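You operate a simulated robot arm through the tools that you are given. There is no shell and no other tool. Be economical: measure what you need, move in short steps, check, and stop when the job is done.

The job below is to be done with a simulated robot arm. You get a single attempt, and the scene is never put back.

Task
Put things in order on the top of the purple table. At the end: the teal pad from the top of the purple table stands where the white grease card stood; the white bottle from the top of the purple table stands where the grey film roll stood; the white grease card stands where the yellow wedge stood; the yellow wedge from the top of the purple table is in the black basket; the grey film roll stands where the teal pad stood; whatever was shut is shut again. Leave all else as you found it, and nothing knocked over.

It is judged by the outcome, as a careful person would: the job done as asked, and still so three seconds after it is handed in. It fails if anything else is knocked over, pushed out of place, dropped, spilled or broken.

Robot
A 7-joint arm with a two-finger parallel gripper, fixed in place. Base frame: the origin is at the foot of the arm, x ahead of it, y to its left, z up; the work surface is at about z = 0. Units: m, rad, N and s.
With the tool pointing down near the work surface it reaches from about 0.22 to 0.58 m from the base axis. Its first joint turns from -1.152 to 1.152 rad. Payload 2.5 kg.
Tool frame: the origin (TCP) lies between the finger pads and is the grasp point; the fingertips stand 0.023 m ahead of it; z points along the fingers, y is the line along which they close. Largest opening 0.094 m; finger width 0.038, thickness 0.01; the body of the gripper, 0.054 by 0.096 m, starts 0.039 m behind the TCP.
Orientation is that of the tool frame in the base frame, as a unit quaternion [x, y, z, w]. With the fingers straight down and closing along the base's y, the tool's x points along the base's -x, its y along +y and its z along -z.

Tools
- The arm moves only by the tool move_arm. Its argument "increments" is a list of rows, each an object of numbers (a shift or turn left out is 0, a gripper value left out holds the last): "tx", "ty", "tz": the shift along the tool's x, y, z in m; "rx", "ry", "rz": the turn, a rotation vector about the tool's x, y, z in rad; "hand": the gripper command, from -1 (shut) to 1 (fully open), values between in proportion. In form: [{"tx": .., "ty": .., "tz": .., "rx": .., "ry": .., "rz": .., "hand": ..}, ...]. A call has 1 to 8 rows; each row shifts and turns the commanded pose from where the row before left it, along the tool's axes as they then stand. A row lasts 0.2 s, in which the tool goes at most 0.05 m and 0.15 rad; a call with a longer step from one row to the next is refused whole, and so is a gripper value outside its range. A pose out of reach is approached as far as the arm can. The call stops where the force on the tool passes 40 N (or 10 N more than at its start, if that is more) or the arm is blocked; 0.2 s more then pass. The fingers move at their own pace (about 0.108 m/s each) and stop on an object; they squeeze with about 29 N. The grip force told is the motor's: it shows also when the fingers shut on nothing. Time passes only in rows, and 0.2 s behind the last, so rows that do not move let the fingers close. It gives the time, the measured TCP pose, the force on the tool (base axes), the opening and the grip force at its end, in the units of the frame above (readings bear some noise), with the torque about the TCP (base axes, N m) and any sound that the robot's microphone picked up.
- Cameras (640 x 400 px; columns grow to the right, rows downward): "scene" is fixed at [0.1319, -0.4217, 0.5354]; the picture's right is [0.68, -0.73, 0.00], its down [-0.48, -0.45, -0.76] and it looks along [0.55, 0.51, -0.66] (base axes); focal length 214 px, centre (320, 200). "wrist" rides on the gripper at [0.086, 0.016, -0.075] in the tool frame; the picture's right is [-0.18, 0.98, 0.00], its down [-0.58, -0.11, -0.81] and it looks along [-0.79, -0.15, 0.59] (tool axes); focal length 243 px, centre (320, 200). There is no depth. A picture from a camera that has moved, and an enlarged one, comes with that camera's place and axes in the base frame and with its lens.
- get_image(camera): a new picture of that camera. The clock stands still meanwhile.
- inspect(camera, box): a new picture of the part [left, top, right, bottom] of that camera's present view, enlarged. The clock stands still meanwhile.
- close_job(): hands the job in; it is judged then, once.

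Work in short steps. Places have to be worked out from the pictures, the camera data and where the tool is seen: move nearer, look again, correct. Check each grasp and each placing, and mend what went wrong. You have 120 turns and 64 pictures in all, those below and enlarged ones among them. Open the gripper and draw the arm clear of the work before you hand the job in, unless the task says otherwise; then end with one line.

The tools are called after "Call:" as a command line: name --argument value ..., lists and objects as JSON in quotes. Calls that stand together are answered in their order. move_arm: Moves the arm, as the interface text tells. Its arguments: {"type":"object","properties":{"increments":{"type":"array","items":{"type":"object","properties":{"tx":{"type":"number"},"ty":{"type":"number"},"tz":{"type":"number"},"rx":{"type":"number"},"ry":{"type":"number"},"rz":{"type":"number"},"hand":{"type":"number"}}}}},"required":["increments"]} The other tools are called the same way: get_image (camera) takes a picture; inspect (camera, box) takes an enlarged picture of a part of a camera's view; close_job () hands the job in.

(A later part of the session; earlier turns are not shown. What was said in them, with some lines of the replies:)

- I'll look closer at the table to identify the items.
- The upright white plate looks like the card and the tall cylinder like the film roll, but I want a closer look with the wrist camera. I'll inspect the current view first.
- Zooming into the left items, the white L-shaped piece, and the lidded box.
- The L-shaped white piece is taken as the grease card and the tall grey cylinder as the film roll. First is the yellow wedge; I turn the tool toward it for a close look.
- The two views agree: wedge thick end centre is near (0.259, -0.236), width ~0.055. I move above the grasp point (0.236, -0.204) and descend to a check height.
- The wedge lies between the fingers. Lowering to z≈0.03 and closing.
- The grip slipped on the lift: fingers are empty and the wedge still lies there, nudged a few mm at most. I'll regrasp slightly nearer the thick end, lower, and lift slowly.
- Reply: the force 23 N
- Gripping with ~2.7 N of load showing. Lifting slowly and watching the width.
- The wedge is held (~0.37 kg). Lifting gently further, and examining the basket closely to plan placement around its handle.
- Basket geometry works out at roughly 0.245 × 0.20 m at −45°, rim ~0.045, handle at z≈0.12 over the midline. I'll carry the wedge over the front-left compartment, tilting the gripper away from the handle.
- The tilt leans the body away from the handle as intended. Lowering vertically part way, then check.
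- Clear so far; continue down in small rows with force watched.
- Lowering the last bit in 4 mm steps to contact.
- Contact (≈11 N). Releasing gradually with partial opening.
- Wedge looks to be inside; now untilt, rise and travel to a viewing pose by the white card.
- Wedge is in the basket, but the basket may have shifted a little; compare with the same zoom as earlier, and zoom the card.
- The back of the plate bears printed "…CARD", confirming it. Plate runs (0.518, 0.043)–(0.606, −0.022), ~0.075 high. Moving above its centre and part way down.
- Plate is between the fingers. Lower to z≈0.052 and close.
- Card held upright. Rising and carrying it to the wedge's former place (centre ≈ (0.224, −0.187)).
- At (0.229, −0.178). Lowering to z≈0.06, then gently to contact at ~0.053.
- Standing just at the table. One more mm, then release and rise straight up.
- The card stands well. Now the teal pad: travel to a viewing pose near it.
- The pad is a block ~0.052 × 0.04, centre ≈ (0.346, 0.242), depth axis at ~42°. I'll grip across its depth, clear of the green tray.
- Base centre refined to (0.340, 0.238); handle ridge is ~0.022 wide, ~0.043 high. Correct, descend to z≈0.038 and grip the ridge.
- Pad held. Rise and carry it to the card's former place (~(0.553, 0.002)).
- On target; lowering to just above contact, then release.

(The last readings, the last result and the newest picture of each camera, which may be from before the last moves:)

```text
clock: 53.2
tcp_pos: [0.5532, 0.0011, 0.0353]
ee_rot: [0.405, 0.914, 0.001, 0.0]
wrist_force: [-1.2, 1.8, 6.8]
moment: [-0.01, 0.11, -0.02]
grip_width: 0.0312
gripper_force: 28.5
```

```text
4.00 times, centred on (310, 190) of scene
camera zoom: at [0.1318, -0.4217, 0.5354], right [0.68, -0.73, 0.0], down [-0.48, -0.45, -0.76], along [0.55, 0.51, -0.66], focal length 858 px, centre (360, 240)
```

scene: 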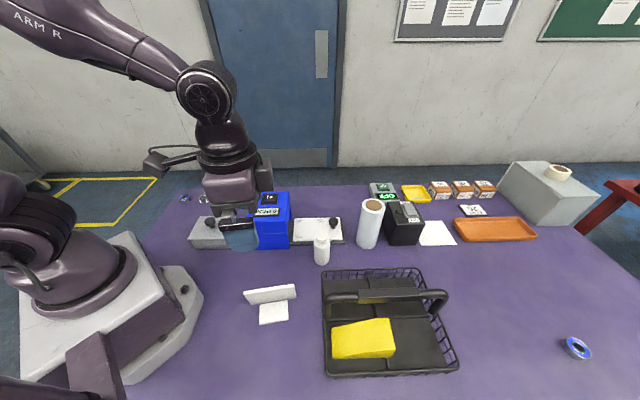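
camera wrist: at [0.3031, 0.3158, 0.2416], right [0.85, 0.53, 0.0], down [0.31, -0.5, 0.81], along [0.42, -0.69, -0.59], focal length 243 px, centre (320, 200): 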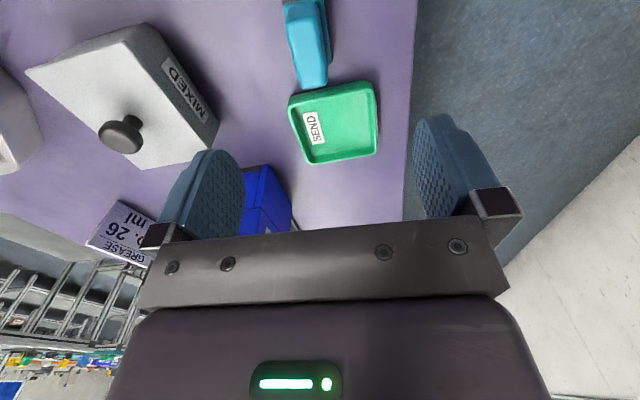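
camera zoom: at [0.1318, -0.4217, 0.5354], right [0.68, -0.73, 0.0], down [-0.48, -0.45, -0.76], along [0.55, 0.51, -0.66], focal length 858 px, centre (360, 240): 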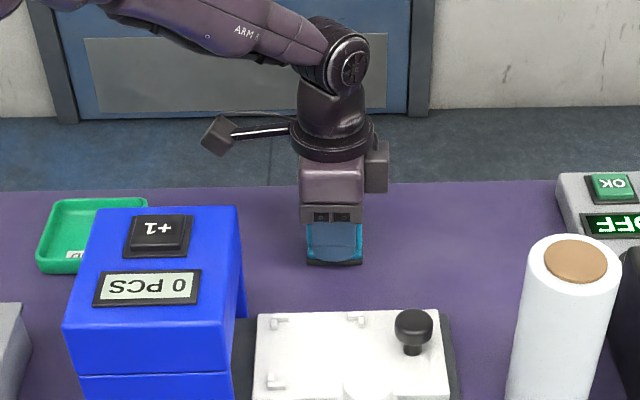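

Contact made upright. Release, rise and travel to view the film roll.

Call:
move_arm --increments '[{"hand": 0.0}, {"hand": 0.6}, {"hand": 1}, {"tz": -0.03}, {"tz": -0.045}, {"tz": -0.045}, {"tz": -0.045}, {"tz": -0.045}]'

Call:
move_arm --increments '[{"tz": -0.045}, {"tx": -0.0212, "ty": -0.0364}, {"tx": -0.0212, "ty": -0.0364}, {"tx": -0.0212, "ty": -0.0364}, {"tx": -0.0212, "ty": -0.0364}, {"tx": -0.0212, "ty": -0.0364}]'

Call:
get_image --camera "wrist"

Call:
get_image --camera "scene"

```text
clock: 55.0
tcp_pos: [0.556, 0.0011, 0.2476]
ee_rot: [0.404, 0.915, 0.0, 0.0]
wrist_force: [-0.1, 0.3, -0.1]
moment: [0.0, -0.01, -0.02]
grip_width: 0.0939
gripper_force: 0.0
```

```text
clock: 56.4
tcp_pos: [0.4914, -0.2019, 0.2915]
ee_rot: [0.403, 0.915, 0.0, 0.0]
wrist_force: [0.0, 0.1, 0.4]
moment: [0.01, -0.05, -0.02]
grip_width: 0.0941
gripper_force: 0.0
```

```text
25 pictures are left
camera wrist: at [0.4449, -0.1272, 0.3664], right [0.85, 0.53, 0.0], down [0.31, -0.5, 0.81], along [0.42, -0.69, -0.59], focal length 243 px, centre (320, 200)
```

wrist: 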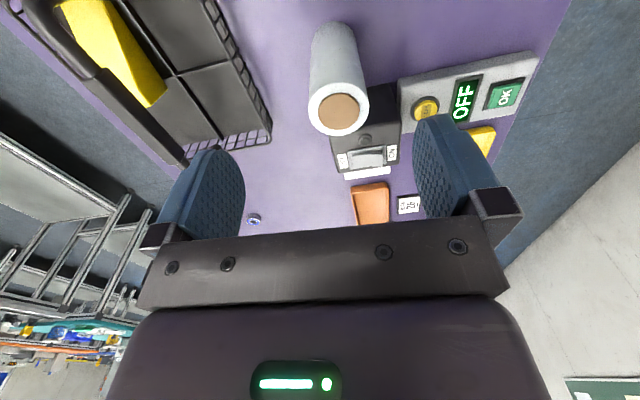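

```text
24 pictures are left
```

scene: 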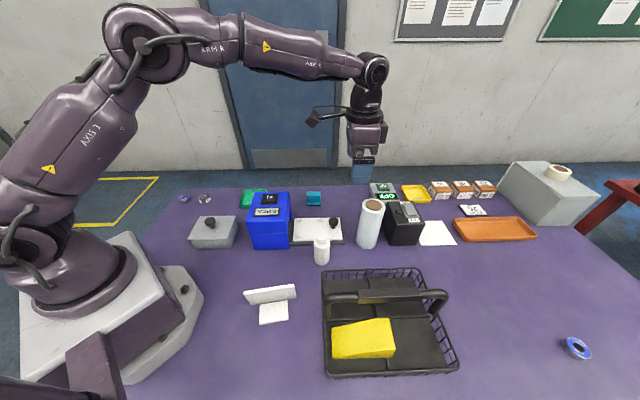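

Roll centre ≈ (0.537, −0.244), diameter ~0.06, top ~0.148. Moving above it and descending partially.

Call:
move_arm --increments '[{"tx": -0.031, "ty": 0.003}, {"tx": -0.031, "ty": 0.0025}, {"tz": 0.04}, {"tz": 0.04}, {"tz": 0.0}]'

Call:
get_image --camera "wrist"

Call:
inspect --camera "scene" --box '[310, 140, 470, 250]'

```text
clock: 57.6
tcp_pos: [0.5307, -0.2394, 0.2066]
ee_rot: [0.404, 0.915, 0.0, 0.0]
wrist_force: [-1.3, 0.8, 0.6]
moment: [-0.01, -0.01, -0.02]
grip_width: 0.0938
gripper_force: 0.1
out of reach, approached as far as the arm can: row 2
```

```text
23 pictures are left
camera wrist: at [0.4838, -0.1644, 0.2817], right [0.85, 0.53, 0.0], down [0.31, -0.5, 0.81], along [0.42, -0.69, -0.59], focal length 243 px, centre (320, 200)
```

wrist: 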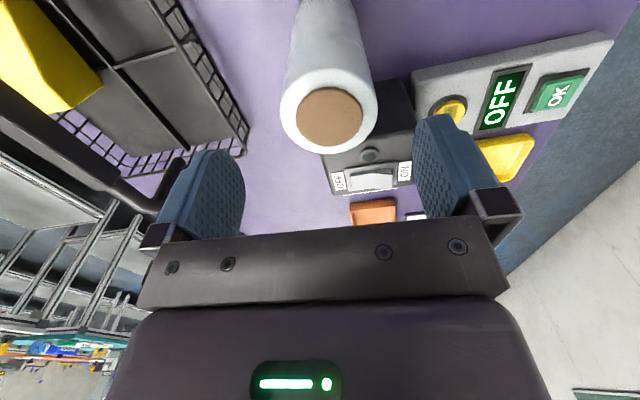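

```text
3.64 times, centred on (390, 195) of scene
camera zoom: at [0.1319, -0.4217, 0.5354], right [0.68, -0.73, 0.0], down [-0.48, -0.45, -0.76], along [0.55, 0.51, -0.66], focal length 780 px, centre (66, 218)
```

zoom: 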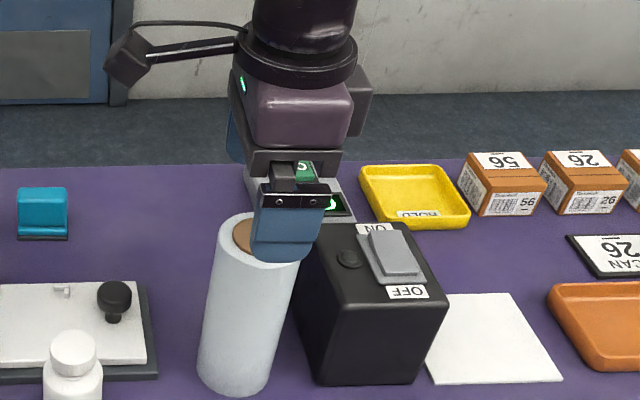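

Aligned within ~6 mm along the pad width, ~0 along closing. Descend to z≈0.115 and grip.

Call:
move_arm --increments '[{"tz": 0.03}, {"tz": 0.03}, {"tz": 0.03}, {"tz": 0.0}]'

Call:
inspect --camera "scene" --box '[310, 140, 470, 250]'

```text
clock: 58.6
tcp_pos: [0.5327, -0.241, 0.1214]
ee_rot: [0.404, 0.915, 0.0, 0.0]
wrist_force: [-0.5, -0.3, -0.3]
moment: [-0.02, -0.02, -0.02]
grip_width: 0.094
gripper_force: 0.1
```

```text
3.64 times, centred on (390, 195) of scene
camera zoom: at [0.1319, -0.4217, 0.5354], right [0.68, -0.73, 0.0], down [-0.48, -0.45, -0.76], along [0.55, 0.51, -0.66], focal length 780 px, centre (66, 218)
```

zoom: 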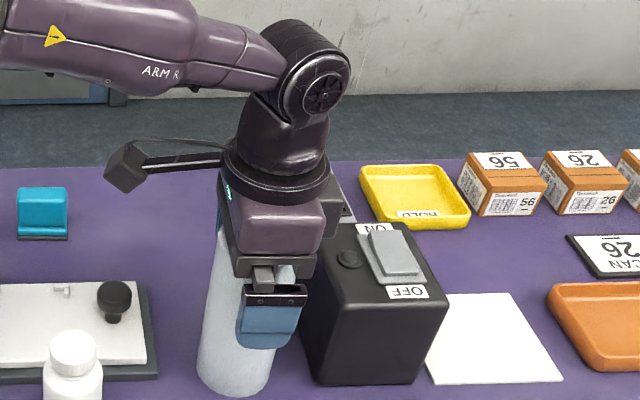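

Call:
move_arm --increments '[{"hand": 0.5}, {"hand": -1}, {"hand": -1}, {"hand": -1}, {"tz": -0.004}, {"tz": -0.006}]'

Call:
move_arm --increments '[{"tz": -0.008}, {"tz": -0.012}, {"tz": -0.015}, {"tz": -0.015}, {"tz": -0.015}]'

Call:
inspect --camera "scene" --box '[310, 140, 470, 250]'

```text
clock: 60.0
tcp_pos: [0.5298, -0.2416, 0.1298]
ee_rot: [0.404, 0.915, 0.0, -0.001]
wrist_force: [-0.1, -0.7, -4.6]
moment: [0.02, 0.03, 0.01]
grip_width: 0.0614
gripper_force: 28.9
```

```text
clock: 61.2
tcp_pos: [0.5299, -0.2401, 0.1944]
ee_rot: [0.404, 0.915, 0.0, 0.001]
wrist_force: [-0.2, -0.3, -3.5]
moment: [0.02, -0.01, 0.0]
grip_width: 0.0616
gripper_force: 28.9
```

```text
3.64 times, centred on (390, 195) of scene
camera zoom: at [0.1319, -0.4217, 0.5354], right [0.68, -0.73, 0.0], down [-0.48, -0.45, -0.76], along [0.55, 0.51, -0.66], focal length 780 px, centre (66, 218)
```

zoom: 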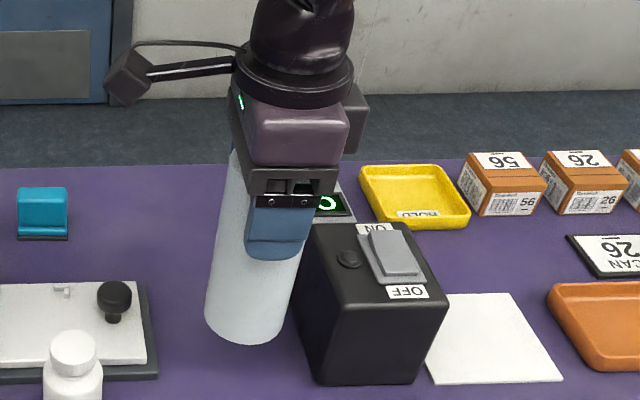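

Roll is held upright (~0.4 kg). Move inward while lifting, then carry it over to the teal pad's former place.

Call:
move_arm --increments '[{"tx": 0.0112, "ty": -0.0019, "tz": -0.02}, {"tx": 0.0112, "ty": -0.0019, "tz": -0.024}, {"tx": 0.0112, "ty": -0.0019, "tz": -0.024}, {"tx": 0.0112, "ty": -0.0019, "tz": -0.024}, {"tx": 0.0112, "ty": -0.0019, "tz": -0.023}]'

Call:
move_arm --increments '[{"tx": 0.02, "ty": 0.009}, {"tx": 0.033, "ty": 0.01477}, {"tx": 0.033, "ty": 0.01477}, {"tx": 0.033, "ty": 0.01477}, {"tx": 0.033, "ty": 0.01477}, {"tx": 0.033, "ty": 0.01477}, {"tx": 0.033, "ty": 0.01477}, {"tx": 0.033, "ty": 0.01477}]'

```text
clock: 62.4
tcp_pos: [0.4849, -0.2055, 0.31]
ee_rot: [0.403, 0.915, 0.0, 0.001]
wrist_force: [-0.4, 0.0, -4.7]
moment: [0.0, 0.0, 0.01]
grip_width: 0.0615
gripper_force: 29.0
```

```text
clock: 64.2
tcp_pos: [0.4024, 0.0569, 0.3109]
ee_rot: [0.404, 0.915, 0.0, 0.0]
wrist_force: [1.1, -0.1, -4.2]
moment: [-0.01, 0.0, -0.01]
grip_width: 0.0615
gripper_force: 29.6
```

Call:
move_arm --increments '[{"tx": 0.03, "ty": 0.0127}, {"tx": 0.03, "ty": 0.0127}, {"tx": 0.03, "ty": 0.0127}, {"tx": 0.03, "ty": 0.0127}, {"tx": 0.03, "ty": 0.0127}, {"tx": 0.025, "ty": 0.0105}, {"tz": 0.0}]'

Call:
get_image --camera "scene"

```text
clock: 65.8
tcp_pos: [0.3351, 0.2352, 0.3086]
ee_rot: [0.405, 0.914, 0.0, -0.001]
wrist_force: [-0.3, -0.1, -3.3]
moment: [0.02, -0.01, 0.02]
grip_width: 0.0613
gripper_force: 29.1
```

```text
19 pictures are left
```

scene: 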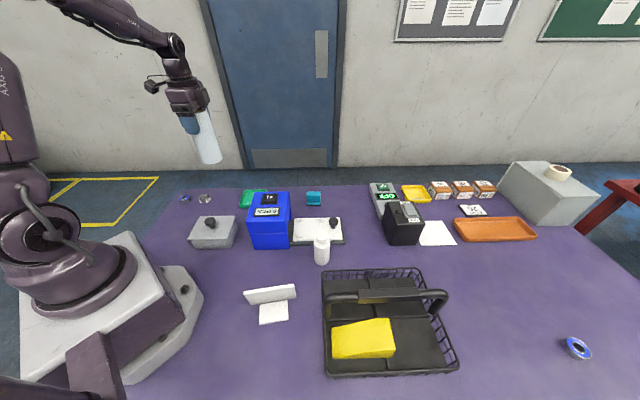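

Slight correction and lower to just above the table.

Call:
move_arm --increments '[{"tx": 0.003, "ty": 0.0055, "tz": 0.03}, {"tz": 0.04}, {"tz": 0.04}, {"tz": 0.04}, {"tz": 0.025}, {"tz": 0.0}]'

Call:
inspect --camera "scene" --box '[160, 130, 320, 240]'

```text
clock: 67.2
tcp_pos: [0.3422, 0.243, 0.1322]
ee_rot: [0.404, 0.915, 0.0, 0.0]
wrist_force: [0.6, -1.0, -4.2]
moment: [0.02, 0.04, -0.02]
grip_width: 0.0615
gripper_force: 28.7
```

```text
3.64 times, centred on (240, 185) of scene
camera zoom: at [0.1319, -0.4217, 0.5354], right [0.68, -0.73, 0.0], down [-0.48, -0.45, -0.76], along [0.55, 0.51, -0.66], focal length 780 px, centre (611, 254)
```

zoom: 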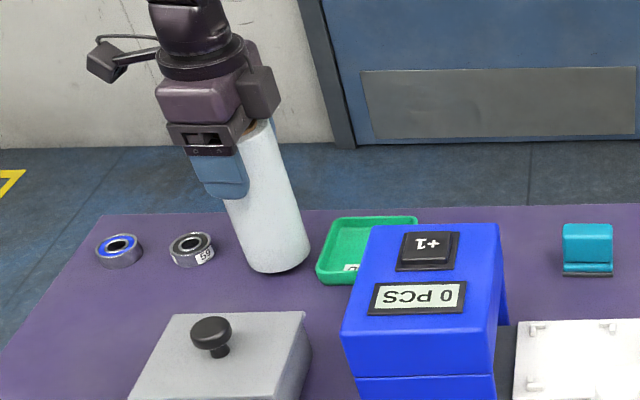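

Shift a few mm away from the tray, then lower to contact.

Call:
move_arm --increments '[{"tx": 0.004, "ty": -0.003}, {"tz": 0.004}, {"tz": 0.004}, {"tz": 0.003}, {"tz": 0.002}, {"tz": 0.0}]'

```text
clock: 68.6
tcp_pos: [0.334, 0.2429, 0.1208]
ee_rot: [0.404, 0.915, 0.0, 0.0]
wrist_force: [-1.2, -0.3, -0.1]
moment: [-0.07, -0.02, -0.02]
grip_width: 0.0615
gripper_force: 29.4
```

The load has gone to ~0: the roll rests on the table. Release and rise.

Call:
move_arm --increments '[{"tz": 0.0008}, {"hand": 0.4}, {"hand": 0.6}, {"hand": 1}, {"hand": 1}]'

Call:
move_arm --increments '[{"tz": -0.02}, {"tz": -0.04}, {"tz": -0.045}, {"tz": -0.045}, {"tz": -0.045}]'

Call:
get_image --camera "scene"

```text
clock: 69.8
tcp_pos: [0.3361, 0.242, 0.1211]
ee_rot: [0.404, 0.915, 0.001, 0.0]
wrist_force: [-0.2, 0.0, -1.0]
moment: [-0.03, 0.0, 0.01]
grip_width: 0.0943
gripper_force: 0.1
```

```text
clock: 71.0
tcp_pos: [0.3355, 0.2435, 0.3148]
ee_rot: [0.405, 0.914, 0.0, 0.0]
wrist_force: [0.1, 0.6, 0.4]
moment: [0.02, 0.0, -0.04]
grip_width: 0.0941
gripper_force: 0.0
```

```text
17 pictures are left
```

scene: 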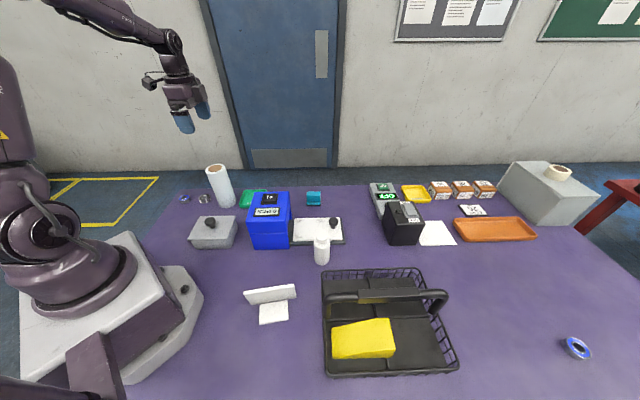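

Roll stands at the teal pad's spot. Now the white bottle (≈(0.39, −0.19)); travelling to view it, with the yaw chosen to keep the camera bracket clear of the press.

Call:
move_arm --increments '[{"tx": -0.0313, "ty": -0.0278}, {"tx": -0.0313, "ty": -0.0278}, {"tx": -0.0313, "ty": -0.0278}, {"tx": -0.0313, "ty": -0.0278}, {"tx": -0.0313, "ty": -0.0278}, {"tx": -0.0313, "ty": -0.0278}, {"tx": -0.0313, "ty": -0.0278}, {"tx": -0.0313, "ty": -0.0278}]'

Call:
move_arm --increments '[{"tx": -0.0313, "ty": -0.0278}, {"tx": -0.0313, "ty": -0.0278}, {"rz": -0.1325}, {"rz": -0.1325}, {"rz": -0.1325}, {"rz": -0.1325}]'

Call:
get_image --camera "wrist"

```text
clock: 72.8
tcp_pos: [0.3412, -0.0942, 0.3157]
ee_rot: [0.404, 0.915, 0.0, -0.001]
wrist_force: [0.2, -0.7, -0.3]
moment: [0.01, -0.02, 0.01]
grip_width: 0.0938
gripper_force: 0.1
```

```text
clock: 74.2
tcp_pos: [0.3405, -0.1761, 0.3151]
ee_rot: [0.148, 0.989, -0.001, 0.0]
wrist_force: [-0.3, -0.9, -0.2]
moment: [0.0, 0.01, 0.03]
grip_width: 0.0944
gripper_force: 0.0
```

```text
16 pictures are left
camera wrist: at [0.2625, -0.1353, 0.3895], right [0.47, 0.88, 0.0], down [0.52, -0.28, 0.81], along [0.71, -0.38, -0.59], focal length 243 px, centre (320, 200)
```

wrist: 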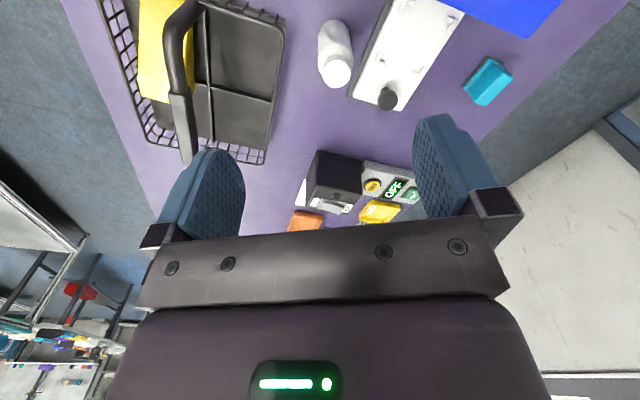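

Bottle ≈ (0.392, −0.185). Move above and descend part way.

Call:
move_arm --increments '[{"tx": -0.026, "ty": 0.003, "tz": 0.03}, {"tx": -0.026, "ty": 0.0035, "tz": 0.03}, {"tz": 0.045}, {"tz": 0.045}, {"tz": 0.0}]'

Call:
get_image --camera "wrist"

Call:
inspect --camera "scene" --box '[240, 170, 400, 280]'

```text
clock: 75.4
tcp_pos: [0.3922, -0.1819, 0.1648]
ee_rot: [0.15, 0.989, -0.001, 0.0]
wrist_force: [-0.2, -0.1, 0.8]
moment: [0.0, -0.02, 0.03]
grip_width: 0.0941
gripper_force: 0.1
```

```text
15 pictures are left
camera wrist: at [0.3146, -0.142, 0.2399], right [0.47, 0.88, 0.0], down [0.52, -0.28, 0.81], along [0.71, -0.38, -0.59], focal length 243 px, centre (320, 200)
```

wrist: 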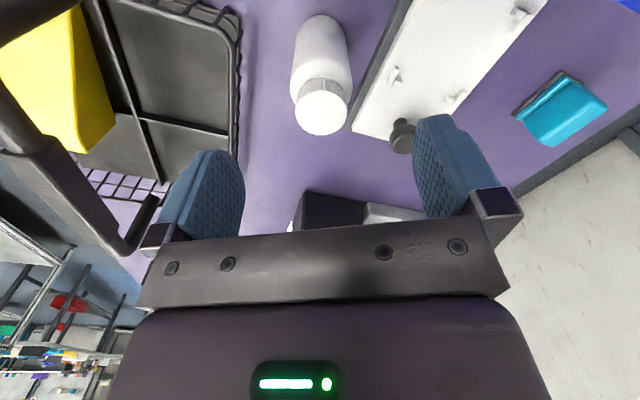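

```text
3.64 times, centred on (320, 225) of scene
camera zoom: at [0.1319, -0.4217, 0.5354], right [0.68, -0.73, 0.0], down [-0.48, -0.45, -0.76], along [0.55, 0.51, -0.66], focal length 780 px, centre (320, 109)
```

zoom: 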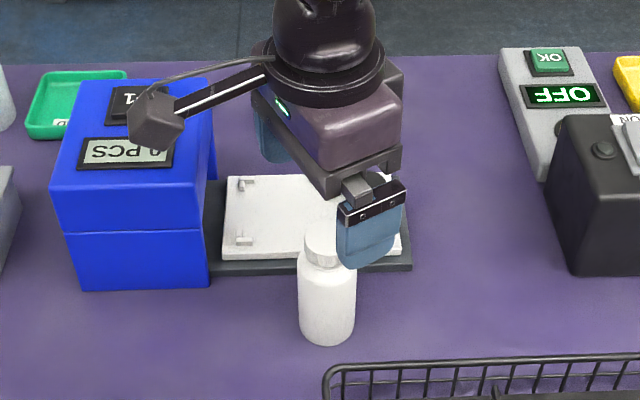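

Aligned. Small y correction, descend to z≈0.072 and grip.

Call:
move_arm --increments '[{"ty": -0.003, "tz": 0.03}, {"tz": 0.035}, {"tz": 0.027}, {"hand": 0.3}, {"hand": -1}, {"hand": -1}, {"hand": -1}]'

Call:
move_arm --increments '[{"tz": -0.004}, {"tz": -0.006}, {"tz": -0.01}, {"tz": -0.012}, {"tz": -0.015}, {"tz": -0.02}]'

Call:
inspect --camera "scene" --box '[240, 170, 400, 280]'

```text
clock: 77.0
tcp_pos: [0.3896, -0.1883, 0.0741]
ee_rot: [0.15, 0.989, 0.0, 0.0]
wrist_force: [0.2, 0.5, -0.1]
moment: [0.01, -0.02, -0.04]
grip_width: 0.0399
gripper_force: 29.4
```

```text
clock: 78.4
tcp_pos: [0.389, -0.188, 0.1396]
ee_rot: [0.15, 0.989, 0.001, -0.001]
wrist_force: [0.8, -0.3, -1.1]
moment: [0.01, -0.02, 0.02]
grip_width: 0.0399
gripper_force: 29.5
```

```text
3.64 times, centred on (320, 225) of scene
camera zoom: at [0.1319, -0.4217, 0.5354], right [0.68, -0.73, 0.0], down [-0.48, -0.45, -0.76], along [0.55, 0.51, -0.66], focal length 780 px, centre (320, 109)
```

zoom: 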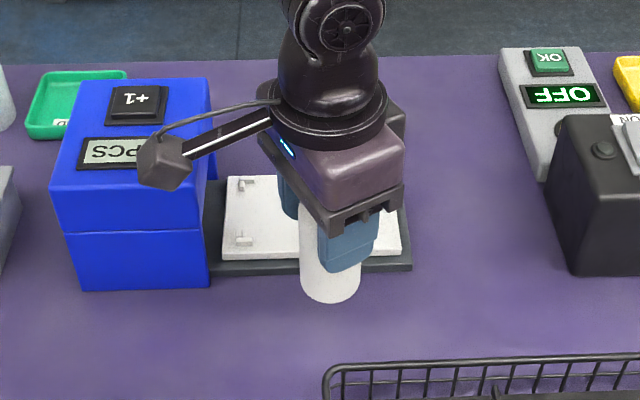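

Bottle held upright. Rise, carry to the roll's former place (0.536, −0.242) and turn for clearance from the black box.

Call:
move_arm --increments '[{"tz": -0.025}, {"tz": -0.025}, {"tz": -0.01, "tx": -0.02, "ty": -0.001}, {"tx": -0.034, "ty": -0.002}, {"tx": -0.034, "ty": -0.002}, {"tx": -0.034, "ty": -0.002}, {"tx": -0.033, "ty": -0.002}]'

Call:
move_arm --increments '[{"rz": 0.12}, {"rz": 0.12}, {"rz": 0.12}, {"rz": 0.12}, {"tz": 0.03}, {"tz": 0.03}]'

Call:
inspect --camera "scene" --box '[310, 140, 470, 250]'

```text
clock: 80.0
tcp_pos: [0.5356, -0.2429, 0.1983]
ee_rot: [0.15, 0.989, 0.0, -0.001]
wrist_force: [-0.6, -0.1, 0.8]
moment: [0.0, -0.01, 0.06]
grip_width: 0.0401
gripper_force: 29.2
```

```text
clock: 81.4
tcp_pos: [0.5373, -0.2427, 0.1398]
ee_rot: [0.381, 0.924, 0.0, -0.001]
wrist_force: [0.3, -0.3, 0.0]
moment: [0.01, 0.0, -0.02]
grip_width: 0.0401
gripper_force: 28.8
```

```text
3.64 times, centred on (390, 195) of scene
camera zoom: at [0.1319, -0.4217, 0.5354], right [0.68, -0.73, 0.0], down [-0.48, -0.45, -0.76], along [0.55, 0.51, -0.66], focal length 780 px, centre (66, 218)
```

zoom: 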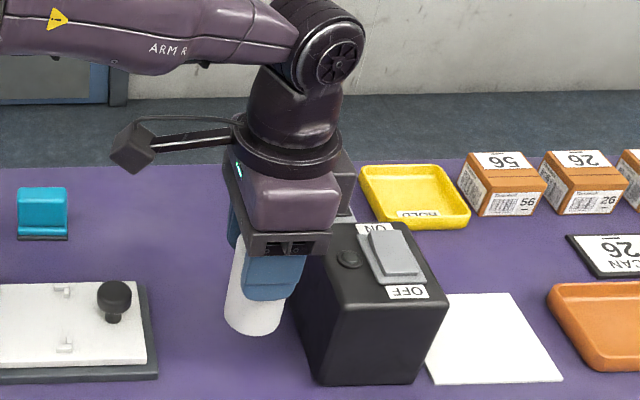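

Clear of the black box. Lowering to contact.

Call:
move_arm --increments '[{"tz": 0.025}, {"tz": 0.02}, {"tz": 0.012}, {"tz": 0.005}, {"tz": 0.003}, {"tz": 0.0015}, {"tz": 0.0}]'

```text
clock: 83.0
tcp_pos: [0.5364, -0.2456, 0.0733]
ee_rot: [0.381, 0.925, 0.0, 0.0]
wrist_force: [-0.2, -0.5, -0.4]
moment: [0.01, 0.04, -0.02]
grip_width: 0.0404
gripper_force: 28.5
```

Call:
move_arm --increments '[{"tz": 0.0015}, {"tz": 0.0}]'

Call:
inspect --camera "scene" --box '[310, 160, 470, 270]'

```text
clock: 83.6
tcp_pos: [0.5353, -0.245, 0.0732]
ee_rot: [0.381, 0.924, -0.001, 0.0]
wrist_force: [-1.5, 0.2, 7.3]
moment: [0.07, 0.11, 0.04]
grip_width: 0.0401
gripper_force: 29.5
```

```text
3.64 times, centred on (390, 215) of scene
camera zoom: at [0.1318, -0.4217, 0.5354], right [0.68, -0.73, 0.0], down [-0.48, -0.45, -0.76], along [0.55, 0.51, -0.66], focal length 780 px, centre (66, 146)
```

zoom: 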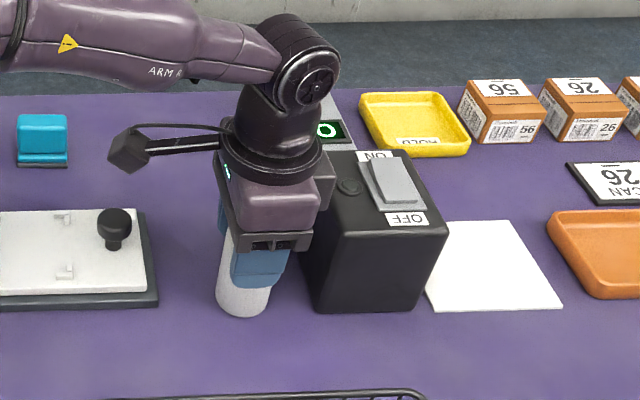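

Contact (7 N) with the bottle upright. Releasing and rising straight up.

Call:
move_arm --increments '[{"hand": 0.0}, {"hand": 0.4}, {"hand": 0.8}, {"hand": 0.8}]'

Call:
move_arm --increments '[{"tz": -0.02}, {"tz": -0.04}, {"tz": -0.04}, {"tz": -0.04}, {"tx": 0.03, "tz": -0.03}, {"tx": 0.03, "tz": -0.03}]'

Call:
get_image --camera "scene"

Call:
inspect --camera "scene" --box '[310, 260, 470, 380]'

```text
clock: 84.6
tcp_pos: [0.5353, -0.2443, 0.0725]
ee_rot: [0.38, 0.925, 0.0, 0.001]
wrist_force: [-0.4, -0.6, -0.3]
moment: [0.01, -0.02, -0.04]
grip_width: 0.0844
gripper_force: 0.0
```

```text
clock: 86.0
tcp_pos: [0.4934, -0.2007, 0.2722]
ee_rot: [0.382, 0.924, 0.0, -0.001]
wrist_force: [-0.1, -0.4, -0.3]
moment: [0.01, -0.01, 0.02]
grip_width: 0.0846
gripper_force: 0.0
```

```text
10 pictures are left
```

scene: 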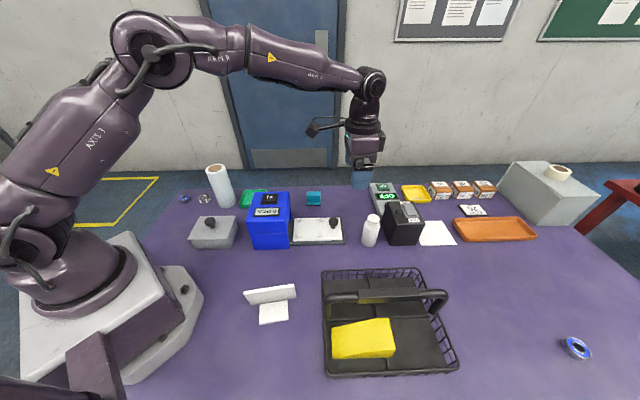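

```text
3.33 times, centred on (390, 320) of scene
camera zoom: at [0.1319, -0.4218, 0.5354], right [0.68, -0.73, 0.0], down [-0.48, -0.45, -0.76], along [0.55, 0.51, -0.66], focal length 715 px, centre (87, -200)
```

zoom: 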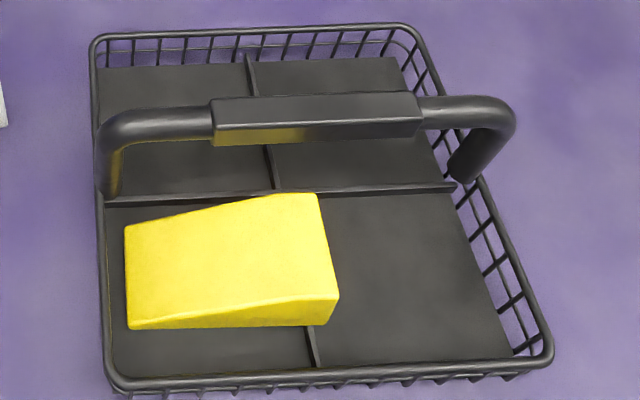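

All placed. The basket sits ~9 mm toward the front of where it was, so I'll set it back by its handle. First look at the handle with the wrist camera.

Call:
move_arm --increments '[{"tx": 0.0035, "ty": -0.0373}, {"tx": 0.0035, "ty": -0.0373}, {"tx": 0.0035, "ty": -0.0373}, {"tx": 0.0035, "ty": -0.0373}, {"tx": 0.0035, "ty": -0.0373}, {"tx": 0.0035, "ty": -0.0373}, {"hand": 1}]'

Call:
get_image --camera "wrist"

```text
clock: 87.6
tcp_pos: [0.32, -0.3455, 0.2719]
ee_rot: [0.381, 0.925, 0.0, 0.0]
wrist_force: [-0.1, -0.3, 0.0]
moment: [0.0, -0.01, -0.02]
grip_width: 0.0941
gripper_force: 0.0
```

```text
8 pictures are left
camera wrist: at [0.2697, -0.2734, 0.3467], right [0.82, 0.57, 0.0], down [0.34, -0.49, 0.81], along [0.46, -0.66, -0.59], focal length 243 px, centre (320, 200)
```

wrist: 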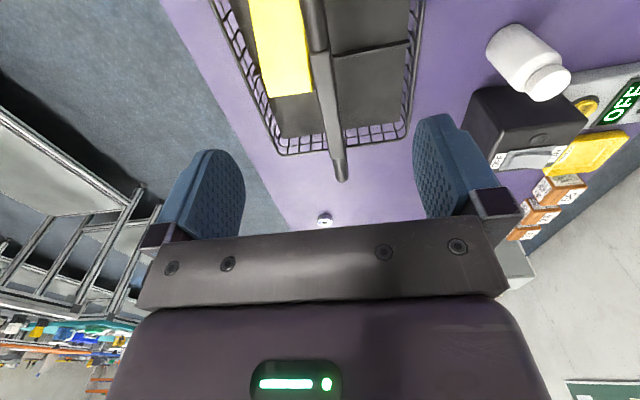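

The handle line (x+y ≈ −0.027) agrees in both views; originally ≈ −0.016, i.e. 8 mm to restore. Descend over the handle centre.

Call:
move_arm --increments '[{"tx": -0.03}, {"tx": -0.03, "ty": -0.001}, {"tz": 0.045}, {"tz": 0.045}, {"tz": 0.035}, {"tz": 0.027}, {"tz": 0.0}]'

Call:
inspect --camera "scene" --box '[310, 230, 470, 380]'

```text
clock: 89.2
tcp_pos: [0.3621, -0.3904, 0.1171]
ee_rot: [0.382, 0.924, 0.001, 0.0]
wrist_force: [0.4, -0.1, 0.9]
moment: [-0.01, -0.03, 0.03]
grip_width: 0.094
gripper_force: 0.0
```

```text
2.67 times, centred on (390, 305) of scene
camera zoom: at [0.1319, -0.4217, 0.5354], right [0.68, -0.73, 0.0], down [-0.48, -0.45, -0.76], along [0.55, 0.51, -0.66], focal length 572 px, centre (133, -80)
```

zoom: 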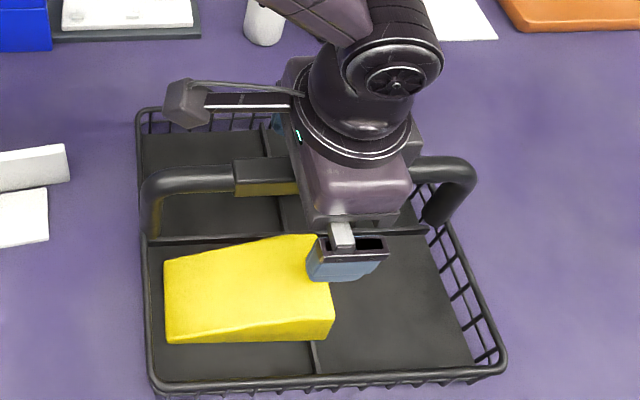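

Straddling the handle. Close gently, then slide +8 mm along the tool y, and open.

Call:
move_arm --increments '[{"hand": 0.0}, {"hand": -0.4}, {"hand": -1}, {"hand": -1}]'

Call:
move_arm --increments '[{"ty": 0.002}, {"ty": 0.002}, {"ty": 0.002}, {"ty": 0.002}, {}]'

Call:
inspect --camera "scene" --box '[310, 260, 470, 380]'

```text
clock: 90.2
tcp_pos: [0.3627, -0.3907, 0.1172]
ee_rot: [0.381, 0.924, 0.0, 0.0]
wrist_force: [1.6, 1.2, 0.8]
moment: [-0.02, -0.09, 0.05]
grip_width: 0.0187
gripper_force: 29.5
```

```text
clock: 91.4
tcp_pos: [0.3681, -0.3827, 0.1192]
ee_rot: [0.381, 0.924, 0.0, 0.0]
wrist_force: [-0.3, -0.3, -6.5]
moment: [0.04, -0.13, -0.01]
grip_width: 0.0189
gripper_force: 28.9
```

```text
3.33 times, centred on (390, 320) of scene
camera zoom: at [0.1319, -0.4218, 0.5354], right [0.68, -0.73, 0.0], down [-0.48, -0.45, -0.76], along [0.55, 0.51, -0.66], focal length 715 px, centre (87, -200)
```

zoom: 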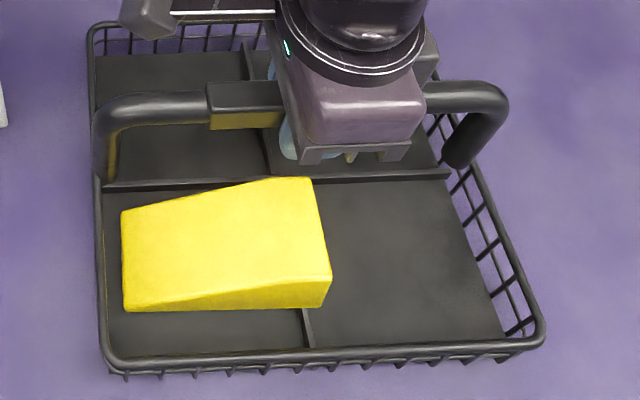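

The basket outline now coincides with the original picture within ~2 mm. Release and draw clear.

Call:
move_arm --increments '[{"hand": -0.4}, {"hand": 0.2}, {"hand": 1}, {"hand": 1}]'

Call:
move_arm --increments '[{"tz": -0.03}, {"tz": -0.045}, {"tz": -0.045}, {"tz": -0.045}, {"tz": -0.03}, {"tx": 0.04}, {"tx": 0.04}]'

Call:
get_image --camera "scene"

```text
clock: 92.4
tcp_pos: [0.3665, -0.3829, 0.12]
ee_rot: [0.382, 0.924, 0.0, 0.0]
wrist_force: [0.2, 0.1, -0.5]
moment: [-0.02, 0.01, 0.02]
grip_width: 0.0941
gripper_force: 0.1
```

```text
clock: 94.0
tcp_pos: [0.3099, -0.3247, 0.3145]
ee_rot: [0.381, 0.925, 0.001, 0.0]
wrist_force: [-0.4, 0.2, 0.6]
moment: [0.01, -0.01, 0.0]
grip_width: 0.0943
gripper_force: 0.0
```

```text
5 pictures are left
```

scene: 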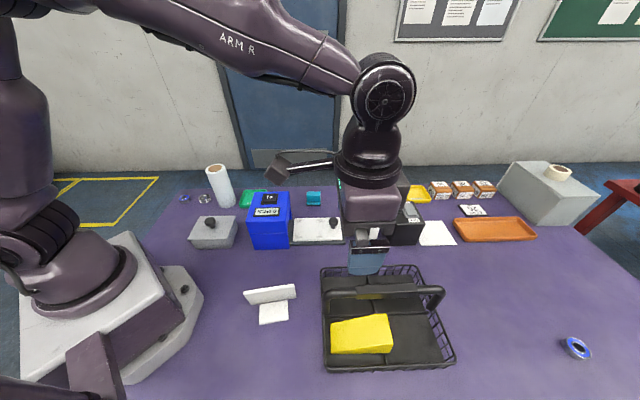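

Everything stands in place, the gripper is open and clear, and the lidded box and other things are as found. I hand the job in.

Call:
close_job

```text
The job is handed in.
```

The job is handed in: all five items are in their assigned places and standing or lying stably. The basket shifted about 9 mm while I loaded the wedge; I slid it back to within about 2 mm of where it was. Nothing that was shut was ever opened.
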